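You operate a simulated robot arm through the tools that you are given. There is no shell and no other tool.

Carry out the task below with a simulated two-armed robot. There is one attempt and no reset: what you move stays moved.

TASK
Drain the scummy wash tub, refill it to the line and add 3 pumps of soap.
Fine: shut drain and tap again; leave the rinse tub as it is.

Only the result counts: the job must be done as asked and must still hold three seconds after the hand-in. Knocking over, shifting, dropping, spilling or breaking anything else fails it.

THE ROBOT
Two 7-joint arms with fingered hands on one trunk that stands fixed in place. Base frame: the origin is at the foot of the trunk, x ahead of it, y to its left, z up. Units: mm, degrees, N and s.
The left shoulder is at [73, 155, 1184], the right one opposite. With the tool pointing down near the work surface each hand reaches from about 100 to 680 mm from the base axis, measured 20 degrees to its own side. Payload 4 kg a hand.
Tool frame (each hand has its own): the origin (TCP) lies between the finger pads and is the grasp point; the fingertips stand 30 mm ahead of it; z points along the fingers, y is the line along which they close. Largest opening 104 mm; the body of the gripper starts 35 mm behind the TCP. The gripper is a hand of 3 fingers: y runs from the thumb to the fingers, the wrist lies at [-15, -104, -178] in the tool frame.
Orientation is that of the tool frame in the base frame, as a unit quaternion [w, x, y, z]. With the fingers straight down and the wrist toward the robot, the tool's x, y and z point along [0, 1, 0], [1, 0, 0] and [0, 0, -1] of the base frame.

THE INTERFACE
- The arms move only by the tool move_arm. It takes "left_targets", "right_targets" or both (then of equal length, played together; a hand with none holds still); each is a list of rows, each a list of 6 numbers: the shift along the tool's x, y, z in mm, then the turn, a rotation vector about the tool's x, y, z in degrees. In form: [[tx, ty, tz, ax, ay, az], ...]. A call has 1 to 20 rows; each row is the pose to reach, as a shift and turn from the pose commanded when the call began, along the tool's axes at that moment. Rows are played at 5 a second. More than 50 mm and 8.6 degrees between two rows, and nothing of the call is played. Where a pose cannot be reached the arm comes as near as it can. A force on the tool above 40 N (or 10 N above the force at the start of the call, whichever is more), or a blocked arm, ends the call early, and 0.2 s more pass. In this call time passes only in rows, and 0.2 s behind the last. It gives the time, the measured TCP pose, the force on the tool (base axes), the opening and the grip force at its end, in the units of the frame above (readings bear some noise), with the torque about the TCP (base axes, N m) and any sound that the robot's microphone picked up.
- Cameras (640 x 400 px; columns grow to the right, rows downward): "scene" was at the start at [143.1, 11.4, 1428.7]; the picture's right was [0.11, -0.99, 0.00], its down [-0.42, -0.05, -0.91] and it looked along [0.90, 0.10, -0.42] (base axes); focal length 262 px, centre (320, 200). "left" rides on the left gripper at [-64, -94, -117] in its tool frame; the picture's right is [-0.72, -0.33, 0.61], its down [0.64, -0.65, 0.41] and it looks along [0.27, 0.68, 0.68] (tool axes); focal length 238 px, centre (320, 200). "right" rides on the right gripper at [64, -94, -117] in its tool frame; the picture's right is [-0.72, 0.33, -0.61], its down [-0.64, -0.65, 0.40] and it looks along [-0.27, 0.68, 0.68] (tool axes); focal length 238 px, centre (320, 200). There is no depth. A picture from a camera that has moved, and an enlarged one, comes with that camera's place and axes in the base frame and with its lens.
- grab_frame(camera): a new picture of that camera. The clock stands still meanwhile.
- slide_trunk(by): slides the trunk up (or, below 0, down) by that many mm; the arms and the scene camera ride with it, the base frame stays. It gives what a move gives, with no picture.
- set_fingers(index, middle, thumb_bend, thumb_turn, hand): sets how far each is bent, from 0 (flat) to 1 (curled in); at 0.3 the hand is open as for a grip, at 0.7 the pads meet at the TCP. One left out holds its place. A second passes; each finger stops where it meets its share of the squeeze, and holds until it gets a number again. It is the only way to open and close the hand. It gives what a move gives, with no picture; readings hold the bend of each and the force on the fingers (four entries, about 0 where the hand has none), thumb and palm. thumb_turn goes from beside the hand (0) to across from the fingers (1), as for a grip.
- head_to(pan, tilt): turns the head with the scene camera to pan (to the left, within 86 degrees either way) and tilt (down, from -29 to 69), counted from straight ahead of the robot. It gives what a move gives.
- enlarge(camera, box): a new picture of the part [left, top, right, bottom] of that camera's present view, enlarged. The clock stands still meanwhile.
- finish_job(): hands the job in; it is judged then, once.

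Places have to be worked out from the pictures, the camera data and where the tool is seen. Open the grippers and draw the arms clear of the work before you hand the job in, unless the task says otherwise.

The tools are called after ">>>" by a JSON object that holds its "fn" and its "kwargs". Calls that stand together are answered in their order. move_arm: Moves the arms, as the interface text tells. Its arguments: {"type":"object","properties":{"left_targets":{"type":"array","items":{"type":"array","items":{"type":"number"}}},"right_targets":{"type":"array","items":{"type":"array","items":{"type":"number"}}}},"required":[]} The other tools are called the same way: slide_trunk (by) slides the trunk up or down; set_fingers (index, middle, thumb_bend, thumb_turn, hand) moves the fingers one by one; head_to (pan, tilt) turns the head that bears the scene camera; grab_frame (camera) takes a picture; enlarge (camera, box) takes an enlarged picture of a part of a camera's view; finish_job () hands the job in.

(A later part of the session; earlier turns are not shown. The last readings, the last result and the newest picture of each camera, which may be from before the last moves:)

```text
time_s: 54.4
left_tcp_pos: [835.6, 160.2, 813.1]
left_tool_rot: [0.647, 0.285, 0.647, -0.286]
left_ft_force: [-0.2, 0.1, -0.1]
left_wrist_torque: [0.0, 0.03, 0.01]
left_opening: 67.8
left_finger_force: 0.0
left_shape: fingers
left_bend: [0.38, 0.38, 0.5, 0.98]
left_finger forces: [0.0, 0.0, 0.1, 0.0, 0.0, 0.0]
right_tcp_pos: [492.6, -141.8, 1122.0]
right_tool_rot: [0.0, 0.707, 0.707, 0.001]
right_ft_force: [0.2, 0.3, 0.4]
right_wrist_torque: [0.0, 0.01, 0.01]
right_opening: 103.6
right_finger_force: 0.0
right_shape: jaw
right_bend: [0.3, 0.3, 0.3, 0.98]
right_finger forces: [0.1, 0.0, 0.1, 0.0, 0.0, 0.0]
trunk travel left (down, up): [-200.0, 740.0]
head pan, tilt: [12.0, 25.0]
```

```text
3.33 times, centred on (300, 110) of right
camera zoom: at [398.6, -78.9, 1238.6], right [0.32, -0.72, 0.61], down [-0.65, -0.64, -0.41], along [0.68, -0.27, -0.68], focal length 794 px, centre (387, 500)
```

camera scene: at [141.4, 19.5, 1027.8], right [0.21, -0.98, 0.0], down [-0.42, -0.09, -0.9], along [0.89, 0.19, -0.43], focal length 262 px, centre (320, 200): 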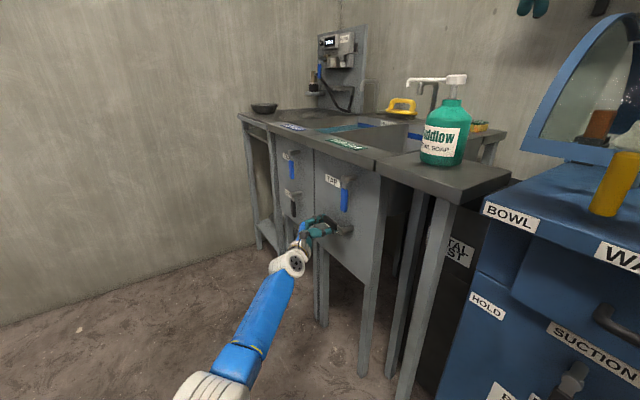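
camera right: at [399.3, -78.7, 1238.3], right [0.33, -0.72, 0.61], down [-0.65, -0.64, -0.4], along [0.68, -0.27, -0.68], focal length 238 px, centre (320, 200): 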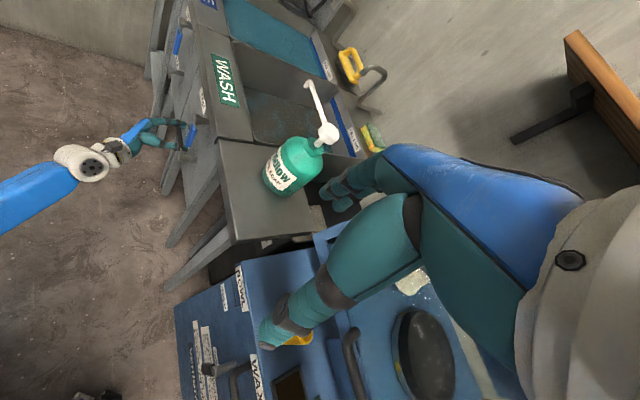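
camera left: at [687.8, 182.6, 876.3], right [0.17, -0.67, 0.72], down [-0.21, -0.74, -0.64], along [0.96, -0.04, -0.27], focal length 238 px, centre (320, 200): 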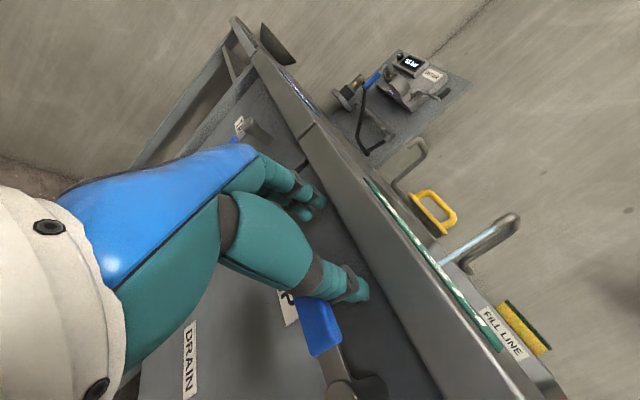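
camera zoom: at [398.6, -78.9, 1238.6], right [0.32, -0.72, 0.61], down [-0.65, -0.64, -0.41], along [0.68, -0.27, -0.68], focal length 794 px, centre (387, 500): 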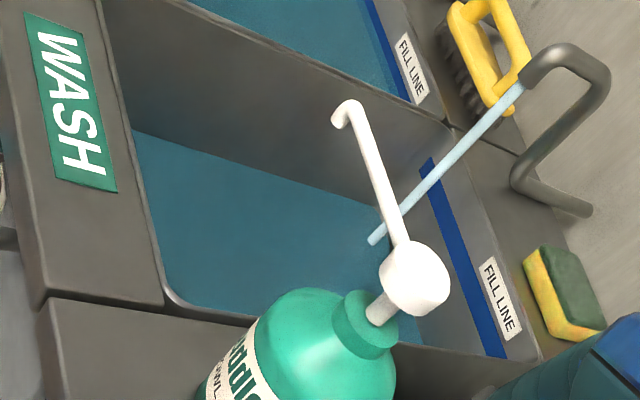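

The level rose about 18 mm in those 4 s. I'll zoom on the back-left corner to see the distance left to the stripe.

>>> {"fn": "enlarge", "kwargs": {"camera": "right", "box": [290, 70, 370, 130]}}

>>> {"fn": "move_arm", "kwargs": {"left_targets": [[0, 0, 0, 0, 0, 0], [0, 0, 0, 0, 0, 0], [0, 0, 0, 0, 0, 0], [0, 0, 0, 0, 0, 0], [0, 0, 0, 0, 0, 0], [0, 0, 0, 0, 0, 0], [0, 0, 0, 0, 0, 0], [0, 0, 0, 0, 0, 0], [0, 0, 0, 0, 0, 0], [0, 0, 0, 0, 0, 0], [0, 0, 0, 0, 0, 0], [0, 0, 0, 0, 0, 0], [0, 0, 0, 0, 0, 0], [0, 0, 0, 0, 0, 0], [0, 0, 0, 0, 0, 0], [0, 0, 0, 0, 0, 0], [0, 0, 0, 0, 0, 0], [0, 0, 0, 0, 0, 0], [0, 0, 0, 0, 0, 0]]}}

>>> {"fn": "enlarge", "kwargs": {"camera": "right", "box": [290, 70, 370, 130]}}

>>> {"fn": "enlarge", "kwargs": {"camera": "right", "box": [220, 50, 380, 170]}}

```text
6.67 times, centred on (330, 100) of right
camera zoom: at [398.6, -78.9, 1238.6], right [0.32, -0.72, 0.61], down [-0.65, -0.64, -0.41], along [0.68, -0.27, -0.68], focal length 1589 px, centre (253, 867)
```

zoom: 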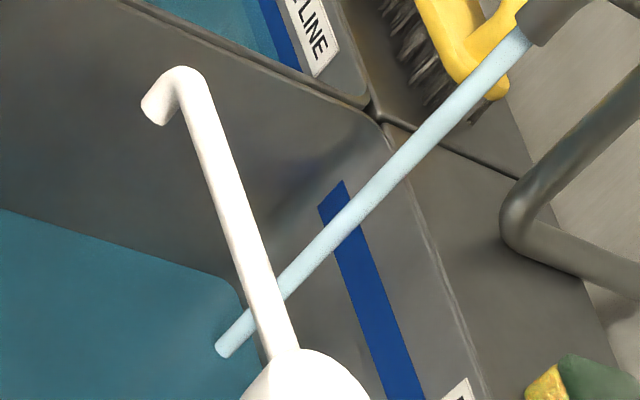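

```text
time_s: 58.4
left_tcp_pos: [835.6, 159.3, 813.5]
left_tool_rot: [0.647, 0.284, 0.647, -0.285]
left_ft_force: [0.1, 0.1, -0.4]
left_wrist_torque: [-0.03, 0.01, 0.01]
left_opening: 67.7
left_finger_force: 0.1
left_shape: fingers
left_bend: [0.38, 0.38, 0.5, 0.98]
left_finger forces: [0.0, 0.0, 0.0, 0.1, 0.0, 0.1]
right_tcp_pos: [492.4, -141.6, 1121.2]
right_tool_rot: [0.0, 0.708, 0.706, 0.001]
right_ft_force: [0.2, -1.0, 0.2]
right_wrist_torque: [0.02, -0.03, -0.03]
right_opening: 103.3
right_finger_force: 0.1
right_shape: jaw
right_bend: [0.3, 0.3, 0.3, 0.98]
right_finger forces: [0.0, 0.1, 0.1, 0.1, 0.0, 0.0]
trunk travel left (down, up): [-200.0, 740.0]
head pan, tilt: [12.0, 25.0]
```

```text
6.67 times, centred on (330, 100) of right
camera zoom: at [398.6, -78.9, 1238.6], right [0.32, -0.72, 0.61], down [-0.65, -0.64, -0.41], along [0.68, -0.27, -0.68], focal length 1589 px, centre (253, 867)
```

zoom: 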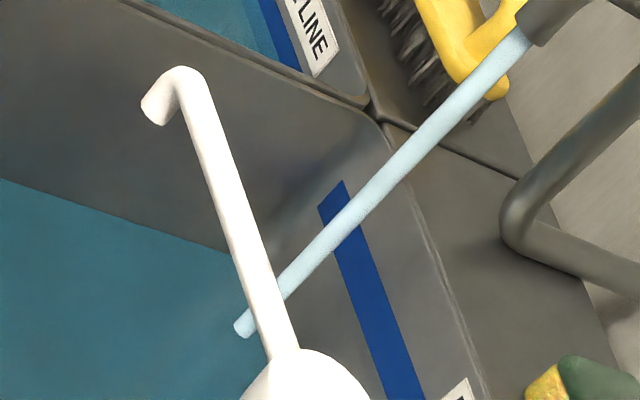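

```text
3.33 times, centred on (300, 110) of right
camera zoom: at [398.6, -78.9, 1238.6], right [0.32, -0.72, 0.61], down [-0.65, -0.64, -0.41], along [0.68, -0.27, -0.68], focal length 794 px, centre (387, 500)
```

zoom: 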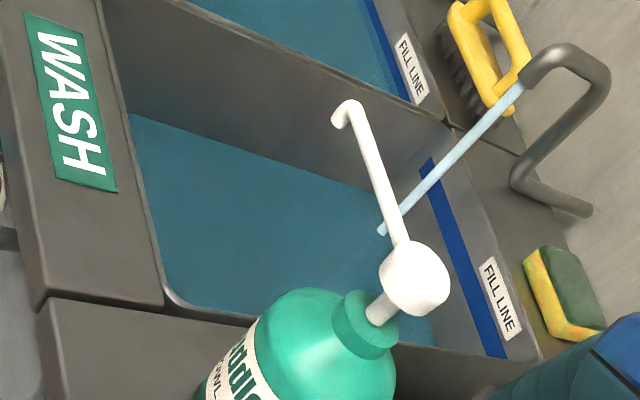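

From the corner geometry I estimate about 60 mm left to the stripe at about 4.6 mm/s. I'll wait another 4 s and re-check.

>>> {"fn": "move_arm", "kwargs": {"left_targets": [[0, 0, 0, 0, 0, 0], [0, 0, 0, 0, 0, 0], [0, 0, 0, 0, 0, 0], [0, 0, 0, 0, 0, 0], [0, 0, 0, 0, 0, 0], [0, 0, 0, 0, 0, 0], [0, 0, 0, 0, 0, 0], [0, 0, 0, 0, 0, 0], [0, 0, 0, 0, 0, 0], [0, 0, 0, 0, 0, 0], [0, 0, 0, 0, 0, 0], [0, 0, 0, 0, 0, 0], [0, 0, 0, 0, 0, 0], [0, 0, 0, 0, 0, 0], [0, 0, 0, 0, 0, 0], [0, 0, 0, 0, 0, 0], [0, 0, 0, 0, 0, 0], [0, 0, 0, 0, 0, 0], [0, 0, 0, 0, 0, 0]]}}

>>> {"fn": "enlarge", "kwargs": {"camera": "right", "box": [290, 70, 370, 130]}}

>>> {"fn": "enlarge", "kwargs": {"camera": "right", "box": [220, 50, 380, 170]}}

>>> {"fn": "enlarge", "kwargs": {"camera": "scene", "box": [300, 80, 460, 180]}}

```text
time_s: 62.4
left_tcp_pos: [836.1, 159.9, 814.3]
left_tool_rot: [0.647, 0.285, 0.647, -0.286]
left_ft_force: [0.4, -1.0, -0.2]
left_wrist_torque: [0.0, -0.02, -0.02]
left_opening: 67.5
left_finger_force: 0.0
left_shape: fingers
left_bend: [0.38, 0.38, 0.5, 0.98]
left_finger forces: [0.0, 0.0, 0.0, 0.1, 0.0, 0.0]
right_tcp_pos: [491.2, -141.7, 1119.9]
right_tool_rot: [-0.001, 0.708, 0.707, 0.001]
right_ft_force: [1.0, 0.2, 0.4]
right_wrist_torque: [-0.01, 0.02, -0.02]
right_opening: 103.6
right_finger_force: 0.0
right_shape: jaw
right_bend: [0.3, 0.3, 0.3, 0.98]
right_finger forces: [0.0, 0.1, 0.0, 0.1, 0.0, 0.1]
trunk travel left (down, up): [-200.0, 740.0]
head pan, tilt: [12.0, 25.0]
```

```text
6.67 times, centred on (330, 100) of right
camera zoom: at [398.6, -78.9, 1238.6], right [0.32, -0.72, 0.61], down [-0.65, -0.64, -0.41], along [0.68, -0.27, -0.68], focal length 1589 px, centre (253, 867)
```

zoom: 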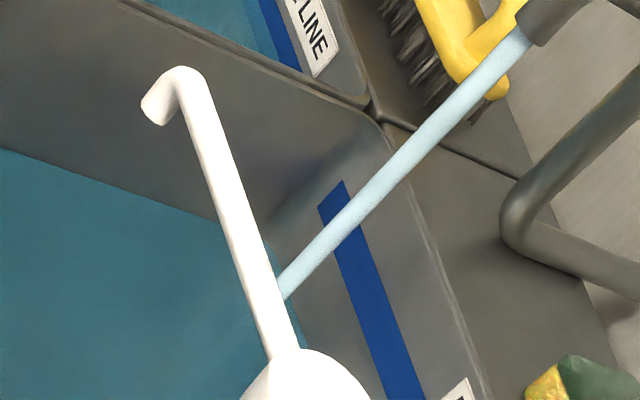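

```text
3.33 times, centred on (300, 110) of right
camera zoom: at [398.6, -78.9, 1238.6], right [0.32, -0.72, 0.61], down [-0.65, -0.64, -0.41], along [0.68, -0.27, -0.68], focal length 794 px, centre (387, 500)
```

zoom: 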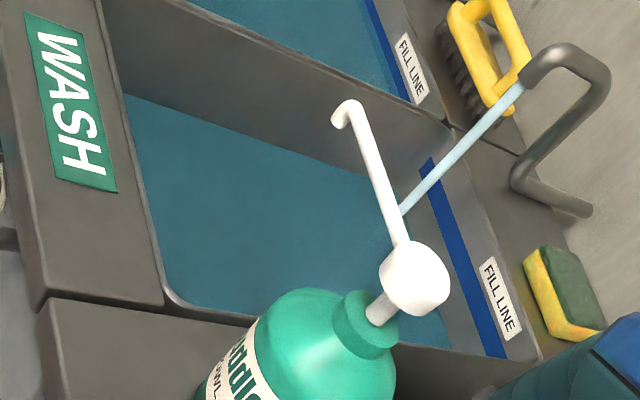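

```text
4.00 times, centred on (380, 130) of scene
camera zoom: at [140.8, 19.3, 1028.0], right [0.21, -0.98, 0.0], down [-0.42, -0.09, -0.91], along [0.89, 0.19, -0.43], focal length 1046 px, centre (80, 480)
```

zoom: 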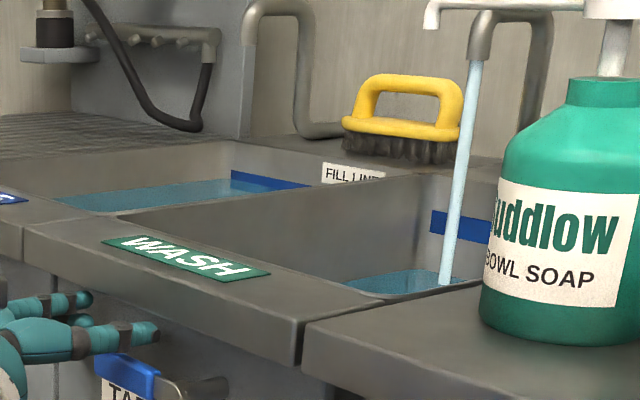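

The scene view now shows the water about 45 mm below the middle of the blue stripe. I'll wait 4 s more and re-check in both views.

>>> {"fn": "move_arm", "kwargs": {"left_targets": [[0, 0, 0, 0, 0, 0], [0, 0, 0, 0, 0, 0], [0, 0, 0, 0, 0, 0], [0, 0, 0, 0, 0, 0], [0, 0, 0, 0, 0, 0], [0, 0, 0, 0, 0, 0], [0, 0, 0, 0, 0, 0], [0, 0, 0, 0, 0, 0], [0, 0, 0, 0, 0, 0], [0, 0, 0, 0, 0, 0], [0, 0, 0, 0, 0, 0], [0, 0, 0, 0, 0, 0], [0, 0, 0, 0, 0, 0], [0, 0, 0, 0, 0, 0], [0, 0, 0, 0, 0, 0], [0, 0, 0, 0, 0, 0], [0, 0, 0, 0, 0, 0], [0, 0, 0, 0, 0, 0], [0, 0, 0, 0, 0, 0]]}}

>>> {"fn": "enlarge", "kwargs": {"camera": "right", "box": [290, 70, 370, 130]}}

>>> {"fn": "enlarge", "kwargs": {"camera": "scene", "box": [340, 110, 440, 170]}}

```text
time_s: 66.4
left_tcp_pos: [837.3, 158.8, 813.0]
left_tool_rot: [0.647, 0.285, 0.647, -0.286]
left_ft_force: [0.5, -0.2, -0.4]
left_wrist_torque: [-0.02, 0.03, 0.04]
left_opening: 68.0
left_finger_force: 0.1
left_shape: fingers
left_bend: [0.38, 0.38, 0.5, 0.98]
left_finger forces: [0.0, 0.0, 0.0, 0.0, 0.1, 0.0]
right_tcp_pos: [493.2, -139.9, 1121.6]
right_tool_rot: [-0.001, 0.708, 0.707, 0.0]
right_ft_force: [0.7, -1.0, -0.1]
right_wrist_torque: [-0.02, 0.01, 0.03]
right_opening: 103.8
right_finger_force: 0.1
right_shape: jaw
right_bend: [0.3, 0.3, 0.3, 0.98]
right_finger forces: [0.1, 0.0, 0.1, 0.0, 0.0, 0.0]
trunk travel left (down, up): [-200.0, 740.0]
head pan, tilt: [12.0, 25.0]
```

```text
6.67 times, centred on (330, 100) of right
camera zoom: at [398.6, -78.9, 1238.6], right [0.32, -0.72, 0.61], down [-0.65, -0.64, -0.41], along [0.68, -0.27, -0.68], focal length 1589 px, centre (253, 867)
```

zoom: 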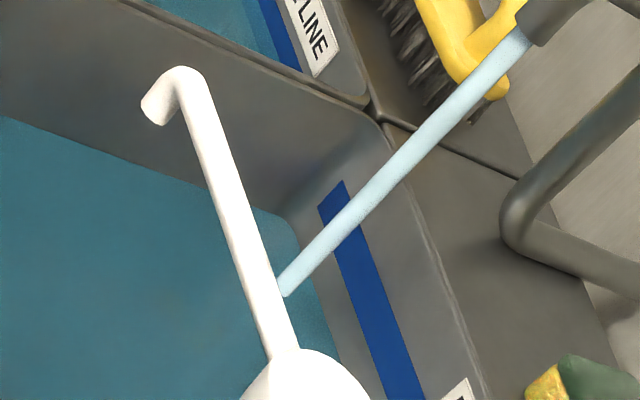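

```text
6.40 times, centred on (390, 140) of scene
camera zoom: at [140.8, 19.3, 1028.0], right [0.21, -0.98, 0.0], down [-0.42, -0.09, -0.91], along [0.89, 0.19, -0.43], focal length 1674 px, centre (-128, 584)
```

zoom: 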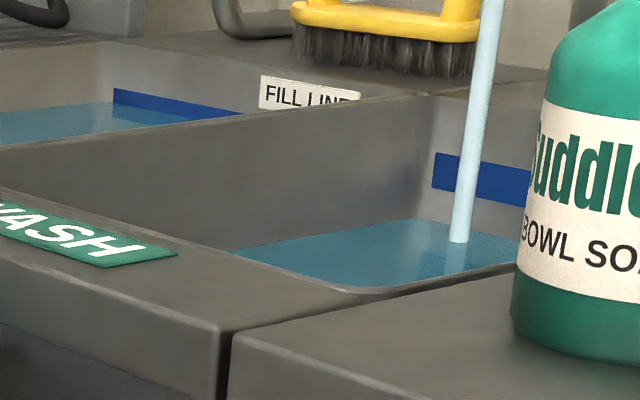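

About 38 mm remain to the middle of the stripe at about 4.7 mm/s. I'll wait 4 s more, then start throttling back.

>>> {"fn": "move_arm", "kwargs": {"left_targets": [[0, 0, 0, 0, 0, 0], [0, 0, 0, 0, 0, 0], [0, 0, 0, 0, 0, 0], [0, 0, 0, 0, 0, 0], [0, 0, 0, 0, 0, 0], [0, 0, 0, 0, 0, 0], [0, 0, 0, 0, 0, 0], [0, 0, 0, 0, 0, 0], [0, 0, 0, 0, 0, 0], [0, 0, 0, 0, 0, 0], [0, 0, 0, 0, 0, 0], [0, 0, 0, 0, 0, 0], [0, 0, 0, 0, 0, 0], [0, 0, 0, 0, 0, 0], [0, 0, 0, 0, 0, 0], [0, 0, 0, 0, 0, 0], [0, 0, 0, 0, 0, 0], [0, 0, 0, 0, 0, 0], [0, 0, 0, 0, 0, 0]]}}

>>> {"fn": "enlarge", "kwargs": {"camera": "scene", "box": [340, 110, 440, 170]}}

>>> {"fn": "enlarge", "kwargs": {"camera": "right", "box": [290, 70, 370, 130]}}

>>> {"fn": "grab_frame", "kwargs": {"camera": "left"}}

```text
time_s: 70.4
left_tcp_pos: [835.9, 160.1, 813.8]
left_tool_rot: [0.647, 0.286, 0.647, -0.285]
left_ft_force: [0.5, 0.2, 0.1]
left_wrist_torque: [-0.01, 0.03, 0.02]
left_opening: 67.9
left_finger_force: 0.1
left_shape: fingers
left_bend: [0.38, 0.38, 0.5, 0.98]
left_finger forces: [0.1, 0.0, 0.0, 0.1, 0.0, 0.0]
right_tcp_pos: [492.4, -141.7, 1121.2]
right_tool_rot: [0.0, 0.708, 0.707, 0.001]
right_ft_force: [-1.2, 0.1, 0.7]
right_wrist_torque: [-0.02, -0.05, 0.0]
right_opening: 103.6
right_finger_force: 0.0
right_shape: jaw
right_bend: [0.3, 0.3, 0.3, 0.98]
right_finger forces: [0.0, 0.0, 0.0, 0.0, 0.0, 0.0]
trunk travel left (down, up): [-200.0, 740.0]
head pan, tilt: [12.0, 25.0]
```

```text
6.40 times, centred on (390, 140) of scene
camera zoom: at [140.8, 19.3, 1028.0], right [0.21, -0.98, 0.0], down [-0.42, -0.09, -0.91], along [0.89, 0.19, -0.43], focal length 1674 px, centre (-128, 584)
```

zoom: 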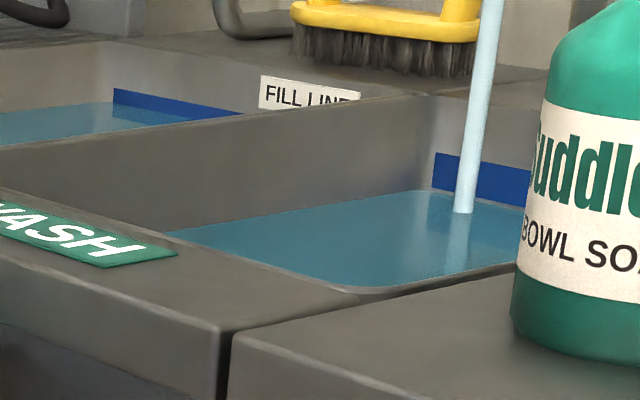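

```text
6.67 times, centred on (330, 100) of right
camera zoom: at [398.6, -78.9, 1238.6], right [0.32, -0.72, 0.61], down [-0.65, -0.64, -0.41], along [0.68, -0.27, -0.68], focal length 1589 px, centre (253, 867)
```

zoom: 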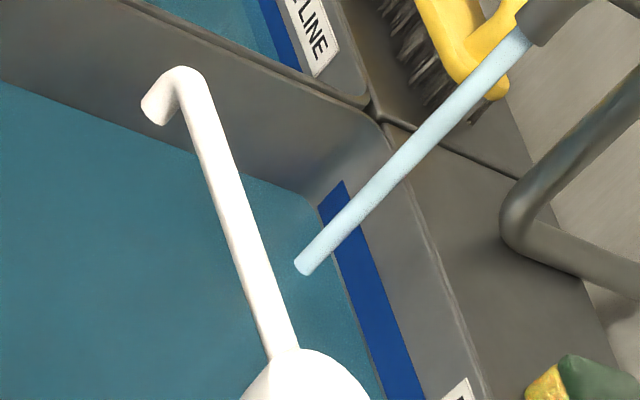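

```text
taken
camera left: at [687.8, 183.0, 876.2], right [0.17, -0.67, 0.72], down [-0.21, -0.74, -0.64], along [0.96, -0.04, -0.27], focal length 238 px, centre (320, 200)
```

left: 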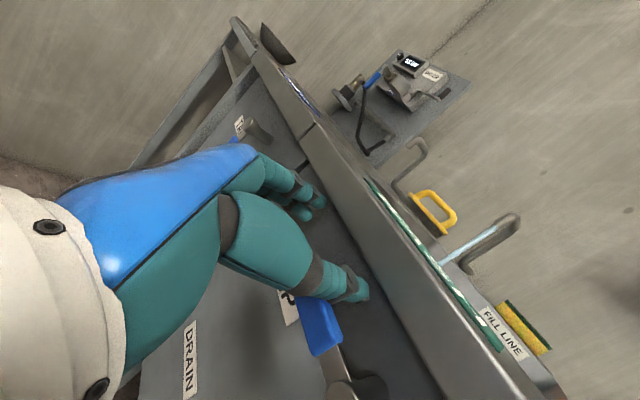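

The waterline has just reached the lower edge of the stripe, about 13 mm below its middle. I'll now sweep the tap lever down to about 25° to throttle the flow.

>>> {"fn": "move_arm", "kwargs": {"left_targets": [[17.3, -1.4, 0, 0, 0, 0], [26.7, 0, 3, 0, 0, 0], [36.2, -0.3, 5, 0, 0, 0], [45.5, -2.3, 6, 0, 0, 0], [54.3, -5.8, 6, 0, 0, 0], [62.3, -10.8, 6, 0, 0, 0], [66, -14, 6, 0, 0, 0]]}}

>>> {"fn": "enlarge", "kwargs": {"camera": "scene", "box": [340, 110, 440, 170]}}

>>> {"fn": "grab_frame", "kwargs": {"camera": "left"}}

```text
time_s: 72.0
left_tcp_pos: [829.3, 144.2, 746.4]
left_tool_rot: [0.647, 0.286, 0.647, -0.285]
left_ft_force: [1.0, 1.4, 0.6]
left_wrist_torque: [-0.03, 0.01, -0.01]
left_opening: 66.3
left_finger_force: 0.9
left_shape: fingers
left_bend: [0.38, 0.38, 0.51, 0.97]
left_finger forces: [0.1, 0.0, 0.0, 0.1, 1.6, 0.0]
right_tcp_pos: [492.9, -140.8, 1120.9]
right_tool_rot: [0.0, 0.708, 0.706, 0.0]
right_ft_force: [-0.5, 0.2, 1.6]
right_wrist_torque: [-0.01, 0.01, -0.04]
right_opening: 103.5
right_finger_force: 0.1
right_shape: jaw
right_bend: [0.3, 0.3, 0.3, 0.98]
right_finger forces: [0.1, 0.1, 0.1, 0.0, 0.0, 0.1]
trunk travel left (down, up): [-200.0, 740.0]
head pan, tilt: [12.0, 25.0]
```

```text
6.40 times, centred on (390, 140) of scene
camera zoom: at [140.6, 19.5, 1028.0], right [0.21, -0.98, 0.0], down [-0.42, -0.09, -0.91], along [0.89, 0.19, -0.42], focal length 1674 px, centre (-128, 584)
```

zoom: 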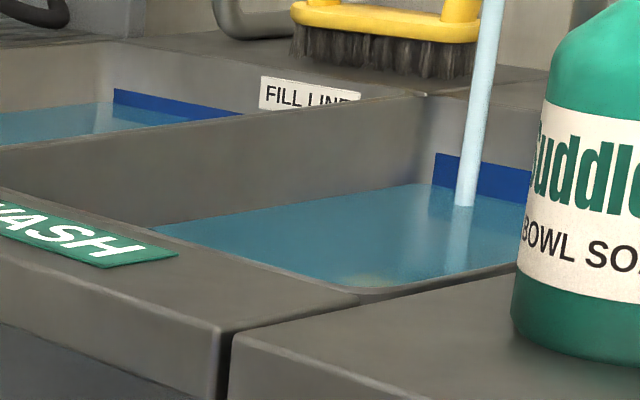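

```text
taken
camera left: at [682.4, 168.5, 809.8], right [0.17, -0.67, 0.72], down [-0.21, -0.74, -0.64], along [0.96, -0.04, -0.27], focal length 238 px, centre (320, 200)
```

left: 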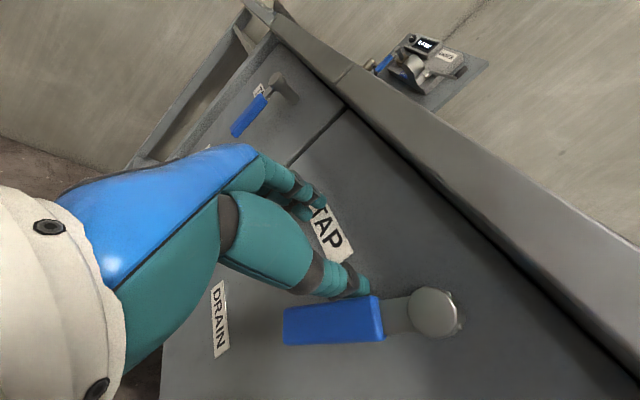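

The tap is throttled to roughly 30°, and about 8–9 mm remain to the middle of the stripe. I'll wait 3 s and re-check.

>>> {"fn": "move_arm", "kwargs": {"left_targets": [[0, 0, 0, 0, 0, 0], [0, 0, 0, 0, 0, 0], [0, 0, 0, 0, 0, 0], [0, 0, 0, 0, 0, 0], [0, 0, 0, 0, 0, 0], [0, 0, 0, 0, 0, 0], [0, 0, 0, 0, 0, 0], [0, 0, 0, 0, 0, 0], [0, 0, 0, 0, 0, 0], [0, 0, 0, 0, 0, 0], [0, 0, 0, 0, 0, 0], [0, 0, 0, 0, 0, 0], [0, 0, 0, 0, 0, 0], [0, 0, 0, 0, 0, 0]]}}

>>> {"fn": "enlarge", "kwargs": {"camera": "scene", "box": [390, 120, 430, 150]}}

>>> {"fn": "enlarge", "kwargs": {"camera": "right", "box": [310, 80, 370, 130]}}

```text
time_s: 75.0
left_tcp_pos: [828.9, 145.1, 747.4]
left_tool_rot: [0.647, 0.285, 0.647, -0.285]
left_ft_force: [0.7, -0.2, 0.2]
left_wrist_torque: [-0.02, 0.03, 0.0]
left_opening: 66.7
left_finger_force: 0.2
left_shape: fingers
left_bend: [0.38, 0.38, 0.51, 0.97]
left_finger forces: [0.0, 0.0, 0.0, 0.0, 0.4, 0.1]
right_tcp_pos: [492.4, -141.8, 1121.0]
right_tool_rot: [-0.001, 0.708, 0.707, 0.001]
right_ft_force: [-1.0, -0.6, 0.9]
right_wrist_torque: [0.03, -0.02, 0.02]
right_opening: 103.6
right_finger_force: 0.0
right_shape: jaw
right_bend: [0.3, 0.3, 0.3, 0.98]
right_finger forces: [0.1, 0.0, 0.1, 0.1, 0.1, 0.0]
trunk travel left (down, up): [-200.0, 740.0]
head pan, tilt: [12.0, 25.0]
```

```text
13.33 times, centred on (410, 135) of scene
camera zoom: at [140.8, 19.3, 1028.0], right [0.21, -0.98, 0.0], down [-0.42, -0.09, -0.91], along [0.89, 0.19, -0.43], focal length 3487 px, centre (-880, 1067)
```

zoom: 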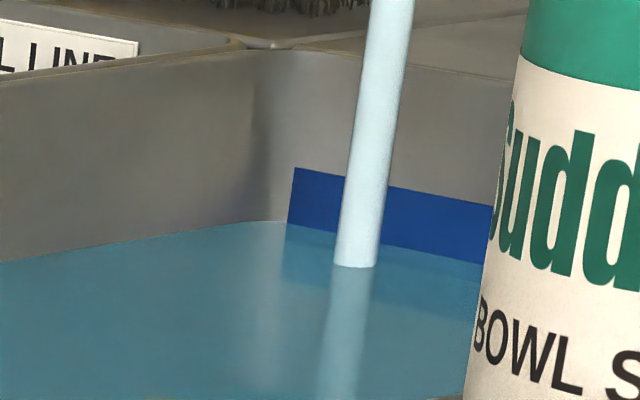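

```text
8.00 times, centred on (340, 105) of right
camera zoom: at [398.6, -78.9, 1238.6], right [0.32, -0.72, 0.61], down [-0.65, -0.64, -0.41], along [0.68, -0.27, -0.68], focal length 1907 px, centre (160, 960)
```

zoom: 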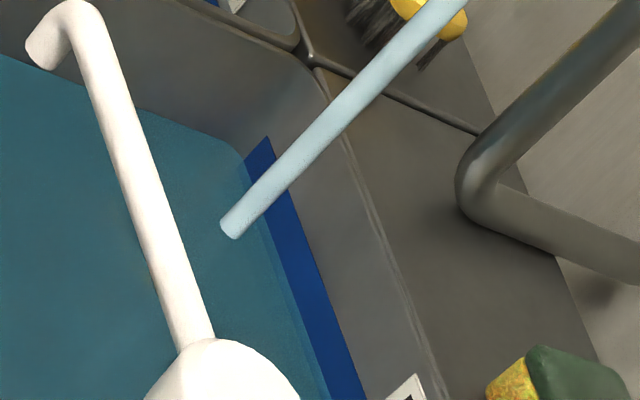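

The waterline is about a quarter of the way up the wash stripe. I'll look at the rinse tub's stripe the same way for comparison.

>>> {"fn": "enlarge", "kwargs": {"camera": "scene", "box": [340, 110, 390, 145]}}

>>> {"fn": "enlarge", "kwargs": {"camera": "right", "box": [290, 20, 350, 80]}}

>>> {"fn": "enlarge", "kwargs": {"camera": "right", "box": [310, 90, 370, 150]}}

```text
11.43 times, centred on (365, 128) of scene
camera zoom: at [140.8, 19.3, 1028.0], right [0.21, -0.98, 0.0], down [-0.42, -0.09, -0.91], along [0.89, 0.19, -0.43], focal length 2989 px, centre (-194, 1029)
```

zoom: 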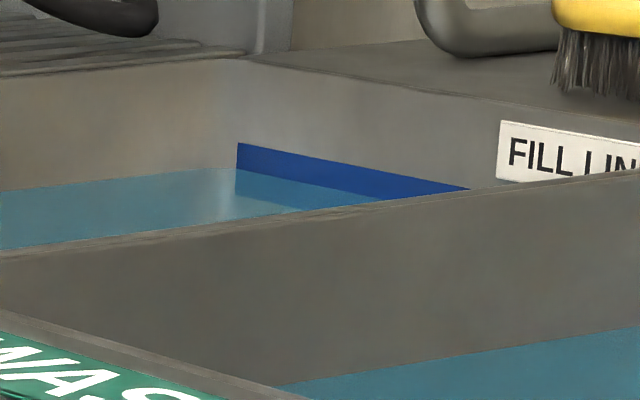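

```text
6.67 times, centred on (320, 50) of right
camera zoom: at [398.6, -78.9, 1238.6], right [0.32, -0.72, 0.61], down [-0.65, -0.64, -0.41], along [0.68, -0.27, -0.68], focal length 1589 px, centre (320, 1200)
```

zoom: 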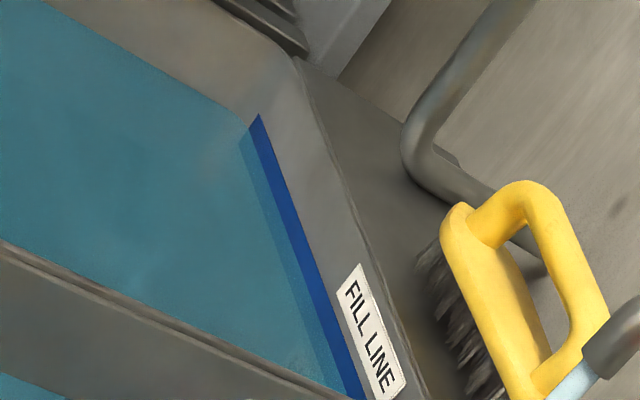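

```text
6.67 times, centred on (340, 120) of right
camera zoom: at [398.6, -78.9, 1238.6], right [0.32, -0.72, 0.61], down [-0.65, -0.64, -0.41], along [0.68, -0.27, -0.68], focal length 1589 px, centre (187, 733)
```

zoom: 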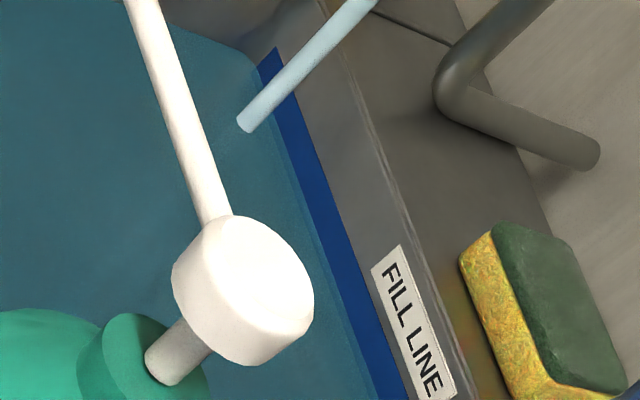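

The rinse tub is filled to the middle of its stripe, so mid-stripe is the target. The wash tub needs about 6 mm more at roughly 0.8 mm/s; I'll wait 4 s and re-check.

>>> {"fn": "move_arm", "kwargs": {"left_targets": [[0, 0, 0, 0, 0, 0], [0, 0, 0, 0, 0, 0], [0, 0, 0, 0, 0, 0], [0, 0, 0, 0, 0, 0], [0, 0, 0, 0, 0, 0], [0, 0, 0, 0, 0, 0], [0, 0, 0, 0, 0, 0], [0, 0, 0, 0, 0, 0], [0, 0, 0, 0, 0, 0], [0, 0, 0, 0, 0, 0], [0, 0, 0, 0, 0, 0], [0, 0, 0, 0, 0, 0], [0, 0, 0, 0, 0, 0], [0, 0, 0, 0, 0, 0], [0, 0, 0, 0, 0, 0], [0, 0, 0, 0, 0, 0], [0, 0, 0, 0, 0, 0], [0, 0, 0, 0, 0, 0], [0, 0, 0, 0, 0, 0]]}}

>>> {"fn": "enlarge", "kwargs": {"camera": "scene", "box": [390, 120, 430, 150]}}

>>> {"fn": "enlarge", "kwargs": {"camera": "right", "box": [310, 90, 370, 150]}}

```text
time_s: 79.0
left_tcp_pos: [830.3, 144.9, 745.7]
left_tool_rot: [0.647, 0.284, 0.648, -0.286]
left_ft_force: [0.2, -1.3, 0.9]
left_wrist_torque: [0.0, -0.04, 0.03]
left_opening: 67.2
left_finger_force: 0.5
left_shape: fingers
left_bend: [0.38, 0.38, 0.5, 0.97]
left_finger forces: [0.1, 0.0, 0.1, 0.1, 0.1, 0.0]
right_tcp_pos: [494.2, -142.0, 1121.2]
right_tool_rot: [-0.001, 0.708, 0.706, 0.001]
right_ft_force: [0.3, 0.7, 0.2]
right_wrist_torque: [-0.01, -0.04, 0.0]
right_opening: 103.8
right_finger_force: 0.1
right_shape: jaw
right_bend: [0.3, 0.3, 0.3, 0.98]
right_finger forces: [0.0, 0.0, 0.1, 0.1, 0.0, 0.0]
trunk travel left (down, up): [-200.0, 740.0]
head pan, tilt: [12.0, 25.0]
```

```text
13.33 times, centred on (410, 135) of scene
camera zoom: at [140.8, 19.3, 1028.0], right [0.21, -0.98, 0.0], down [-0.42, -0.09, -0.91], along [0.89, 0.19, -0.43], focal length 3487 px, centre (-880, 1067)
```

zoom: 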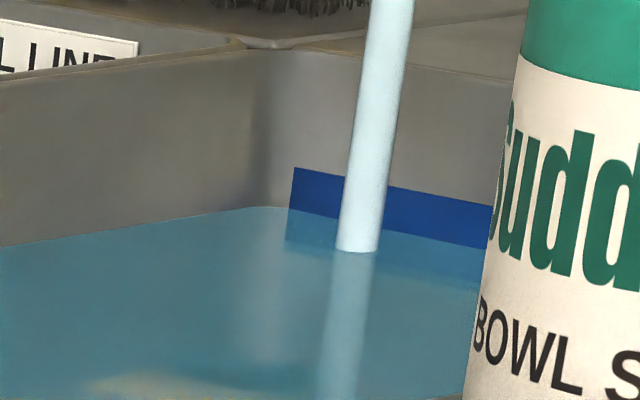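

```text
6.67 times, centred on (340, 120) of right
camera zoom: at [398.6, -79.0, 1238.6], right [0.32, -0.72, 0.61], down [-0.65, -0.64, -0.41], along [0.68, -0.27, -0.68], focal length 1589 px, centre (187, 733)
```

zoom: 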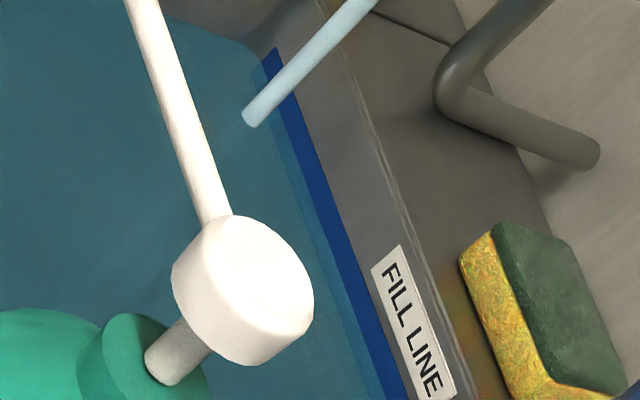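

The water is now at about 47% of the stripe height. I'll close the tap fully with the thumb now.

>>> {"fn": "move_arm", "kwargs": {"left_targets": [[5.5, -5.5, 0, 0, 0, 0], [9.3, -10.5, 0, 0, 0, 0], [11.5, -16, 0, 0, 0, 0], [12.8, -21, 0, 0, 0, 0], [13.3, -24.5, 0, 0, 0, 0]]}}

>>> {"fn": "enlarge", "kwargs": {"camera": "scene", "box": [390, 120, 430, 150]}}

>>> {"fn": "grab_frame", "kwargs": {"camera": "left"}}

>>> {"fn": "enlarge", "kwargs": {"camera": "right", "box": [200, 0, 400, 180]}}

```text
time_s: 80.2
left_tcp_pos: [812.6, 132.1, 732.6]
left_tool_rot: [0.648, 0.283, 0.647, -0.285]
left_ft_force: [4.7, 8.1, 1.7]
left_wrist_torque: [-0.12, 0.1, -0.07]
left_opening: 59.5
left_finger_force: 4.3
left_shape: fingers
left_bend: [0.38, 0.38, 0.55, 0.97]
left_finger forces: [0.1, 0.0, 0.0, 0.1, 8.7, 0.1]
right_tcp_pos: [492.5, -138.1, 1121.3]
right_tool_rot: [0.0, 0.707, 0.707, 0.0]
right_ft_force: [-0.1, -0.5, -0.1]
right_wrist_torque: [0.0, 0.0, -0.02]
right_opening: 103.8
right_finger_force: 0.0
right_shape: jaw
right_bend: [0.3, 0.3, 0.3, 0.98]
right_finger forces: [0.0, 0.1, 0.0, 0.0, 0.0, 0.0]
trunk travel left (down, up): [-200.0, 740.0]
head pan, tilt: [12.0, 25.0]
```

```text
13.33 times, centred on (410, 135) of scene
camera zoom: at [141.0, 20.9, 1027.9], right [0.21, -0.98, 0.0], down [-0.42, -0.09, -0.9], along [0.89, 0.19, -0.43], focal length 3487 px, centre (-880, 1067)
```

zoom: 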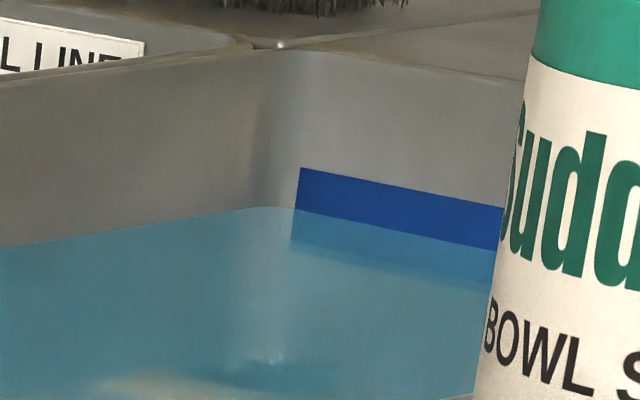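

```text
taken
camera left: at [664.6, 154.6, 795.8], right [0.17, -0.67, 0.72], down [-0.21, -0.74, -0.64], along [0.96, -0.04, -0.27], focal length 238 px, centre (320, 200)
```

left: 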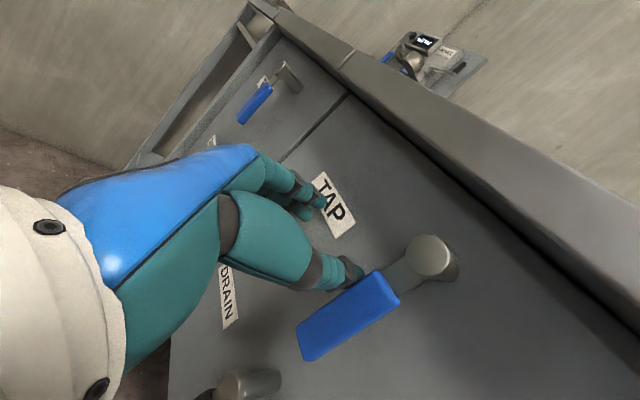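

```text
2.22 times, centred on (300, 90) of right
camera zoom: at [398.9, -76.9, 1238.7], right [0.33, -0.72, 0.61], down [-0.65, -0.64, -0.4], along [0.68, -0.27, -0.68], focal length 530 px, centre (364, 444)
```

zoom: 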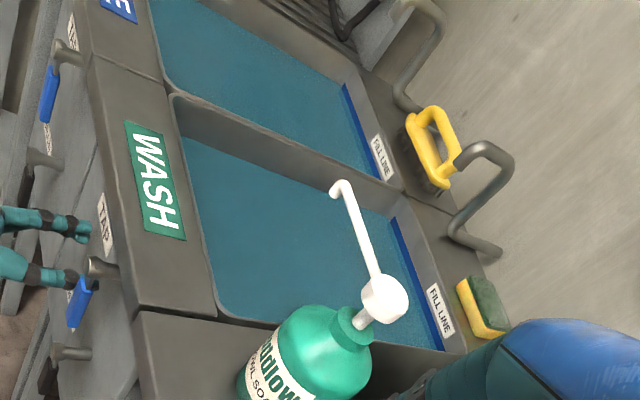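

The stream has stopped, the tap lever is vertical against its stop, and the water sits at mid-stripe. I'll back the left hand well away from the panel.

>>> {"fn": "move_arm", "kwargs": {"left_targets": [[0, 7, 0, 0, 0, 0], [0, 7, -30, 0, 0, 0], [0, 7, -65, 0, 0, 0], [0, 7, -105, 0, 0, 0], [0, 7, -145, 0, 0, 0], [0, 7, -180, 0, 0, 0]]}}

>>> {"fn": "grab_frame", "kwargs": {"camera": "scene"}}

>>> {"fn": "enlarge", "kwargs": {"camera": "scene", "box": [260, 130, 420, 260]}}

```text
time_s: 81.6
left_tcp_pos: [696.8, 268.3, 734.7]
left_tool_rot: [0.647, 0.285, 0.646, -0.286]
left_ft_force: [-0.6, 0.1, -0.2]
left_wrist_torque: [-0.03, -0.05, -0.03]
left_opening: 67.2
left_finger_force: 0.1
left_shape: fingers
left_bend: [0.38, 0.38, 0.5, 0.97]
left_finger forces: [0.0, 0.0, 0.1, 0.0, 0.1, 0.0]
right_tcp_pos: [493.2, -139.5, 1120.6]
right_tool_rot: [0.001, 0.708, 0.706, 0.001]
right_ft_force: [0.8, -0.6, 0.7]
right_wrist_torque: [0.03, 0.0, 0.01]
right_opening: 103.5
right_finger_force: 0.0
right_shape: jaw
right_bend: [0.3, 0.3, 0.3, 0.98]
right_finger forces: [0.0, 0.1, 0.1, 0.1, 0.0, 0.0]
trunk travel left (down, up): [-200.0, 740.0]
head pan, tilt: [12.0, 25.0]
```

```text
taken
camera scene: at [140.2, 20.4, 1028.1], right [0.21, -0.98, 0.0], down [-0.42, -0.09, -0.91], along [0.89, 0.19, -0.42], focal length 262 px, centre (320, 200)
```

scene: 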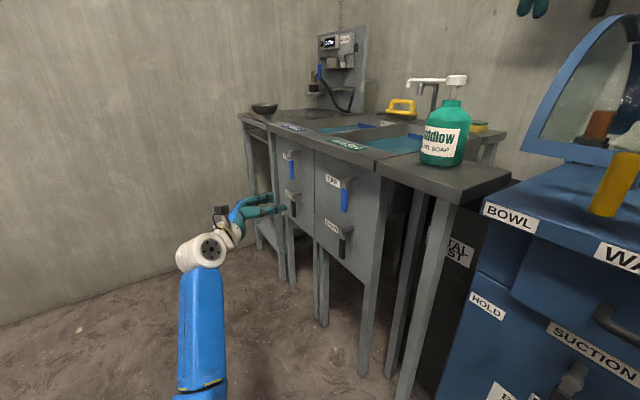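

```text
3.08 times, centred on (340, 195) of scene
camera zoom: at [140.2, 20.4, 1028.1], right [0.21, -0.98, 0.0], down [-0.42, -0.09, -0.91], along [0.89, 0.19, -0.42], focal length 805 px, centre (258, 215)
```

zoom: 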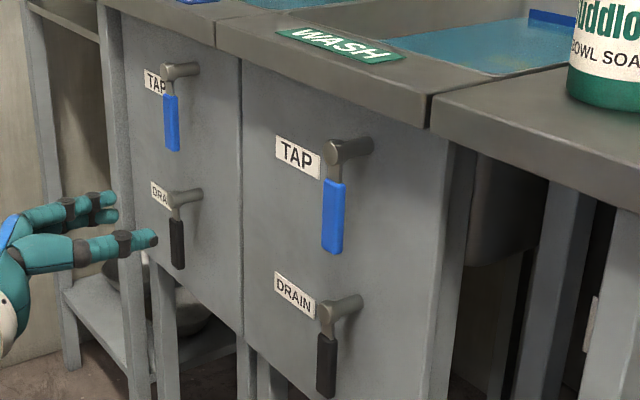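

All four levers hang vertical and the tub is full. Now I'll raise the trunk 350 mm so the right arm can press the pump from above.

>>> {"fn": "slide_trunk", "kwargs": {"by": 350}}

>>> {"fn": "head_to", "kwargs": {"pan": -2, "tilt": 32}}

>>> {"fn": "grab_frame", "kwargs": {"camera": "scene"}}

>>> {"fn": "grab_frame", "kwargs": {"camera": "left"}}

>>> {"fn": "grab_frame", "kwargs": {"camera": "right"}}

```text
time_s: 85.0
left_tcp_pos: [698.1, 268.1, 1084.3]
left_tool_rot: [0.647, 0.285, 0.647, -0.285]
left_ft_force: [-0.1, -0.2, -0.3]
left_wrist_torque: [0.03, -0.04, -0.03]
left_opening: 67.0
left_finger_force: 0.1
left_shape: fingers
left_bend: [0.38, 0.38, 0.5, 0.97]
left_finger forces: [0.1, 0.1, 0.0, 0.1, 0.0, 0.0]
right_tcp_pos: [492.5, -141.1, 1470.1]
right_tool_rot: [0.0, 0.708, 0.707, -0.001]
right_ft_force: [0.3, 0.4, 0.1]
right_wrist_torque: [0.01, 0.03, 0.03]
right_opening: 103.6
right_finger_force: 0.1
right_shape: jaw
right_bend: [0.3, 0.3, 0.3, 0.98]
right_finger forces: [0.0, 0.1, 0.0, 0.0, 0.0, 0.1]
trunk travel left (down, up): [-550.0, 390.0]
head pan, tilt: [12.0, 25.0]
```

```text
time_s: 85.8
left_tcp_pos: [697.8, 269.3, 1083.9]
left_tool_rot: [0.647, 0.285, 0.647, -0.286]
left_ft_force: [0.4, -0.1, -0.5]
left_wrist_torque: [0.01, 0.03, 0.0]
left_opening: 67.1
left_finger_force: 0.1
left_shape: fingers
left_bend: [0.38, 0.38, 0.5, 0.97]
left_finger forces: [0.1, 0.0, 0.0, 0.0, 0.1, 0.0]
right_tcp_pos: [492.7, -140.9, 1470.7]
right_tool_rot: [-0.001, 0.708, 0.706, 0.0]
right_ft_force: [0.1, 0.9, -0.5]
right_wrist_torque: [-0.05, -0.02, 0.02]
right_opening: 103.9
right_finger_force: 0.0
right_shape: jaw
right_bend: [0.3, 0.3, 0.3, 0.98]
right_finger forces: [0.1, 0.0, 0.0, 0.1, 0.1, 0.0]
trunk travel left (down, up): [-550.0, 390.0]
head pan, tilt: [-2.0, 32.0]
```

```text
taken
camera scene: at [140.7, -2.5, 1366.9], right [-0.03, -1.0, 0.0], down [-0.53, 0.02, -0.85], along [0.85, -0.03, -0.53], focal length 262 px, centre (320, 200)
```

scene: 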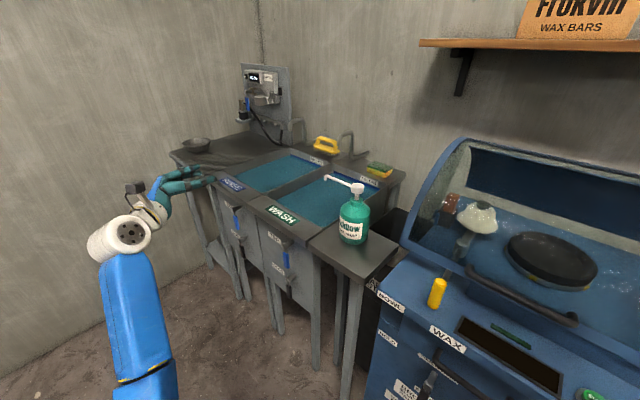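

```text
taken
camera left: at [549.8, 291.9, 1147.6], right [0.17, -0.67, 0.72], down [-0.21, -0.74, -0.64], along [0.96, -0.04, -0.27], focal length 238 px, centre (320, 200)
```

left: 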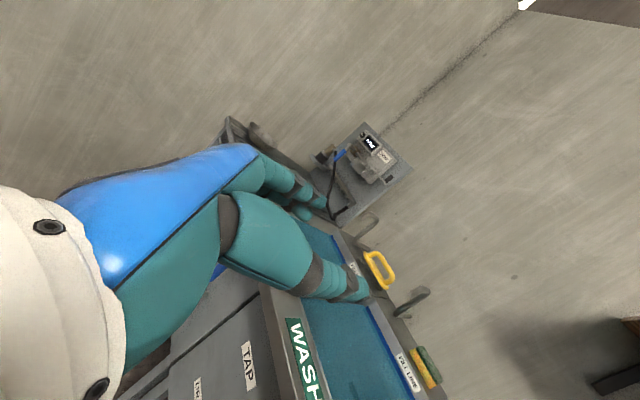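

```text
taken
camera right: at [399.0, -78.5, 1588.7], right [0.32, -0.72, 0.61], down [-0.65, -0.64, -0.41], along [0.68, -0.27, -0.68], focal length 238 px, centre (320, 200)
```

right: 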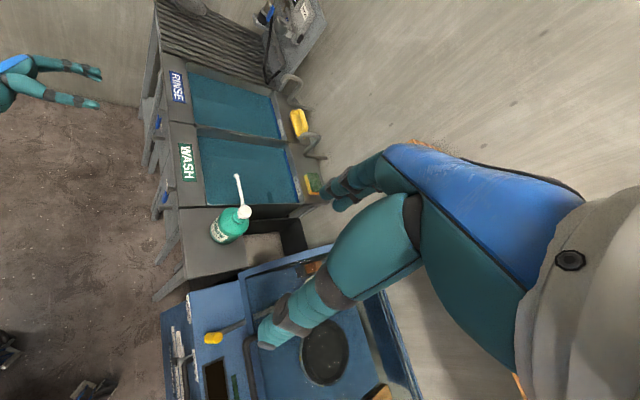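

The right camera now looks from high up. I'll zoom on the spout to confirm its tip is over the wash water, and get the pump head's position.

>>> {"fn": "enlarge", "kwargs": {"camera": "right", "box": [180, 130, 320, 250]}}

>>> {"fn": "enlarge", "kwargs": {"camera": "scene", "box": [260, 140, 420, 260]}}

```text
3.33 times, centred on (250, 190) of right
camera zoom: at [399.0, -78.5, 1588.7], right [0.32, -0.72, 0.61], down [-0.65, -0.64, -0.41], along [0.68, -0.27, -0.68], focal length 794 px, centre (553, 233)
```

zoom: 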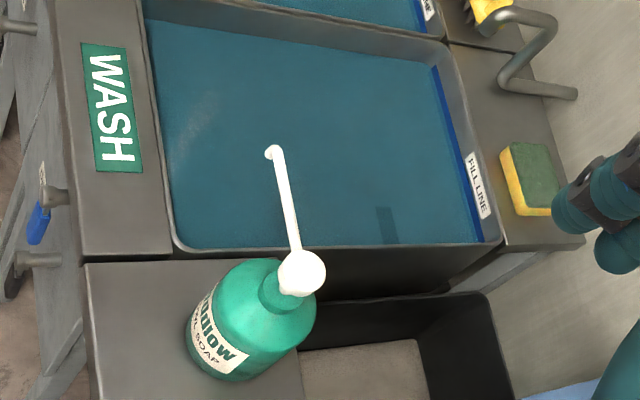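

```text
3.33 times, centred on (340, 200) of scene
camera zoom: at [140.7, -2.5, 1366.9], right [-0.03, -1.0, 0.0], down [-0.53, 0.02, -0.85], along [0.85, -0.03, -0.53], focal length 872 px, centre (253, 200)
```

zoom: 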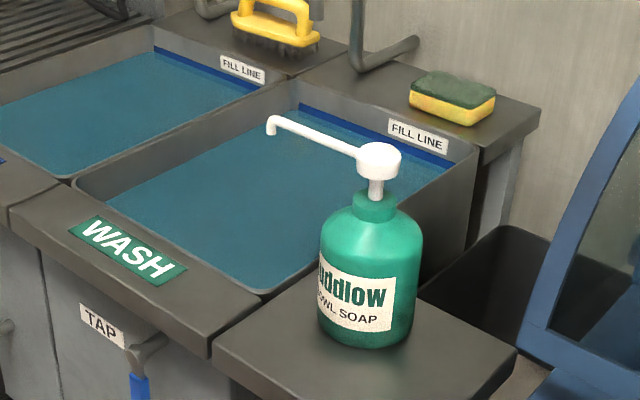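

The spout tip triangulates to about [817, -44, 1017], about 13–20 mm inside the wash tub's right wall and above water, and the pump head centre to [743, -124.5, 1026]. I'll close the right hand's fingers into a blunt tip and bring it in above the pump head.

>>> {"fn": "set_fingers", "kwargs": {"hand": "right", "index": 0.7, "middle": 0.7, "thumb_bend": 0.7}}

>>> {"fn": "move_arm", "kwargs": {"right_targets": [[1.6, 25, 35, 0, 0, 0], [3.3, 50, 70, 0, 0, 0], [4.9, 75, 105, 0, 0, 0], [6.6, 100, 140, 0, 0, 0], [8.2, 125, 175, 0, 0, 0], [9.8, 150, 210, 0, 0, 0], [11.5, 175, 245, 0, 0, 0], [13.1, 200, 280, 0, 0, 0], [14.8, 225, 315, 0, 0, 0], [16.4, 250, 345, 0, 0, 0]]}}

>>> {"fn": "grab_frame", "kwargs": {"camera": "scene"}}

>>> {"fn": "grab_frame", "kwargs": {"camera": "right"}}

>>> {"fn": "enlarge", "kwargs": {"camera": "scene", "box": [280, 100, 440, 240]}}

```text
time_s: 86.8
left_tcp_pos: [697.4, 268.8, 1083.0]
left_tool_rot: [0.647, 0.285, 0.647, -0.285]
left_ft_force: [0.6, -0.3, 0.7]
left_wrist_torque: [-0.01, -0.01, 0.01]
left_opening: 67.3
left_finger_force: 0.1
left_shape: fingers
left_bend: [0.38, 0.38, 0.5, 0.97]
left_finger forces: [0.0, 0.0, 0.1, 0.0, 0.0, 0.0]
right_tcp_pos: [493.8, -141.4, 1472.0]
right_tool_rot: [-0.001, 0.708, 0.706, 0.0]
right_ft_force: [0.7, 0.5, 0.7]
right_wrist_torque: [0.0, 0.01, 0.0]
right_opening: 1.5
right_finger_force: 0.0
right_shape: fingers
right_bend: [0.7, 0.7, 0.7, 0.98]
right_finger forces: [0.0, 0.1, 0.0, 0.0, 0.0, 0.0]
trunk travel left (down, up): [-550.0, 390.0]
head pan, tilt: [-2.0, 32.0]
```

```text
time_s: 89.0
left_tcp_pos: [699.3, 268.8, 1083.0]
left_tool_rot: [0.646, 0.284, 0.647, -0.287]
left_ft_force: [0.6, -0.1, -0.5]
left_wrist_torque: [-0.01, 0.03, 0.0]
left_opening: 67.2
left_finger_force: 0.1
left_shape: fingers
left_bend: [0.38, 0.38, 0.5, 0.97]
left_finger forces: [0.0, 0.0, 0.1, 0.0, 0.0, 0.0]
right_tcp_pos: [744.8, -124.1, 1125.1]
right_tool_rot: [0.0, 0.708, 0.707, 0.0]
right_ft_force: [-0.2, -0.3, -0.2]
right_wrist_torque: [-0.03, 0.0, 0.0]
right_opening: 1.1
right_finger_force: 0.0
right_shape: fingers
right_bend: [0.7, 0.7, 0.7, 0.98]
right_finger forces: [0.0, 0.1, 0.1, 0.0, 0.1, 0.0]
trunk travel left (down, up): [-550.0, 390.0]
head pan, tilt: [-2.0, 32.0]
```

```text
taken
camera scene: at [143.3, -2.1, 1366.6], right [-0.04, -1.0, 0.0], down [-0.53, 0.02, -0.85], along [0.85, -0.03, -0.53], focal length 262 px, centre (320, 200)
```

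scene: 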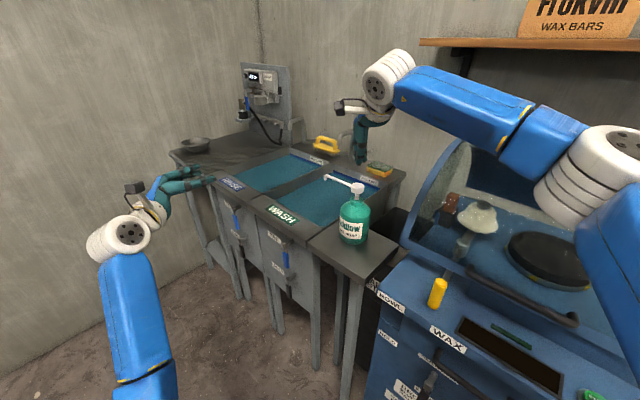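

```text
taken
camera right: at [651.2, -61.9, 1242.7], right [0.33, -0.72, 0.61], down [-0.65, -0.64, -0.4], along [0.68, -0.27, -0.68], focal length 238 px, centre (320, 200)
```

right: 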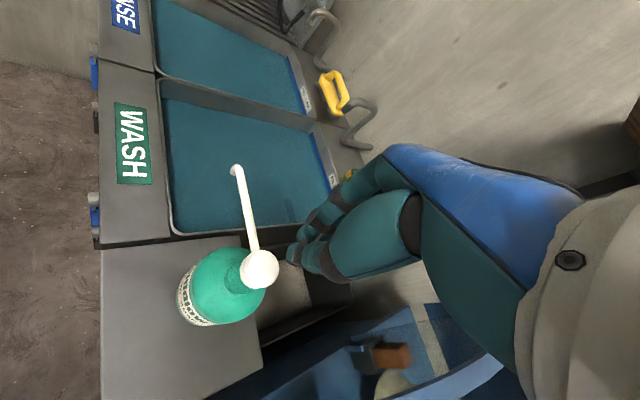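

```text
2.86 times, centred on (360, 170) of scene
camera zoom: at [143.3, -2.1, 1366.6], right [-0.04, -1.0, 0.0], down [-0.53, 0.02, -0.85], along [0.85, -0.03, -0.53], focal length 747 px, centre (206, 286)
```

zoom: 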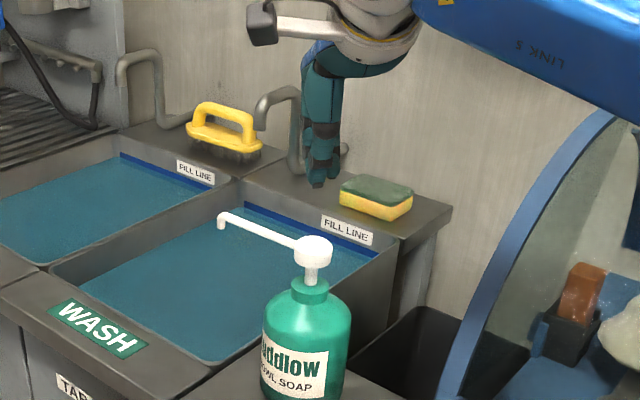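

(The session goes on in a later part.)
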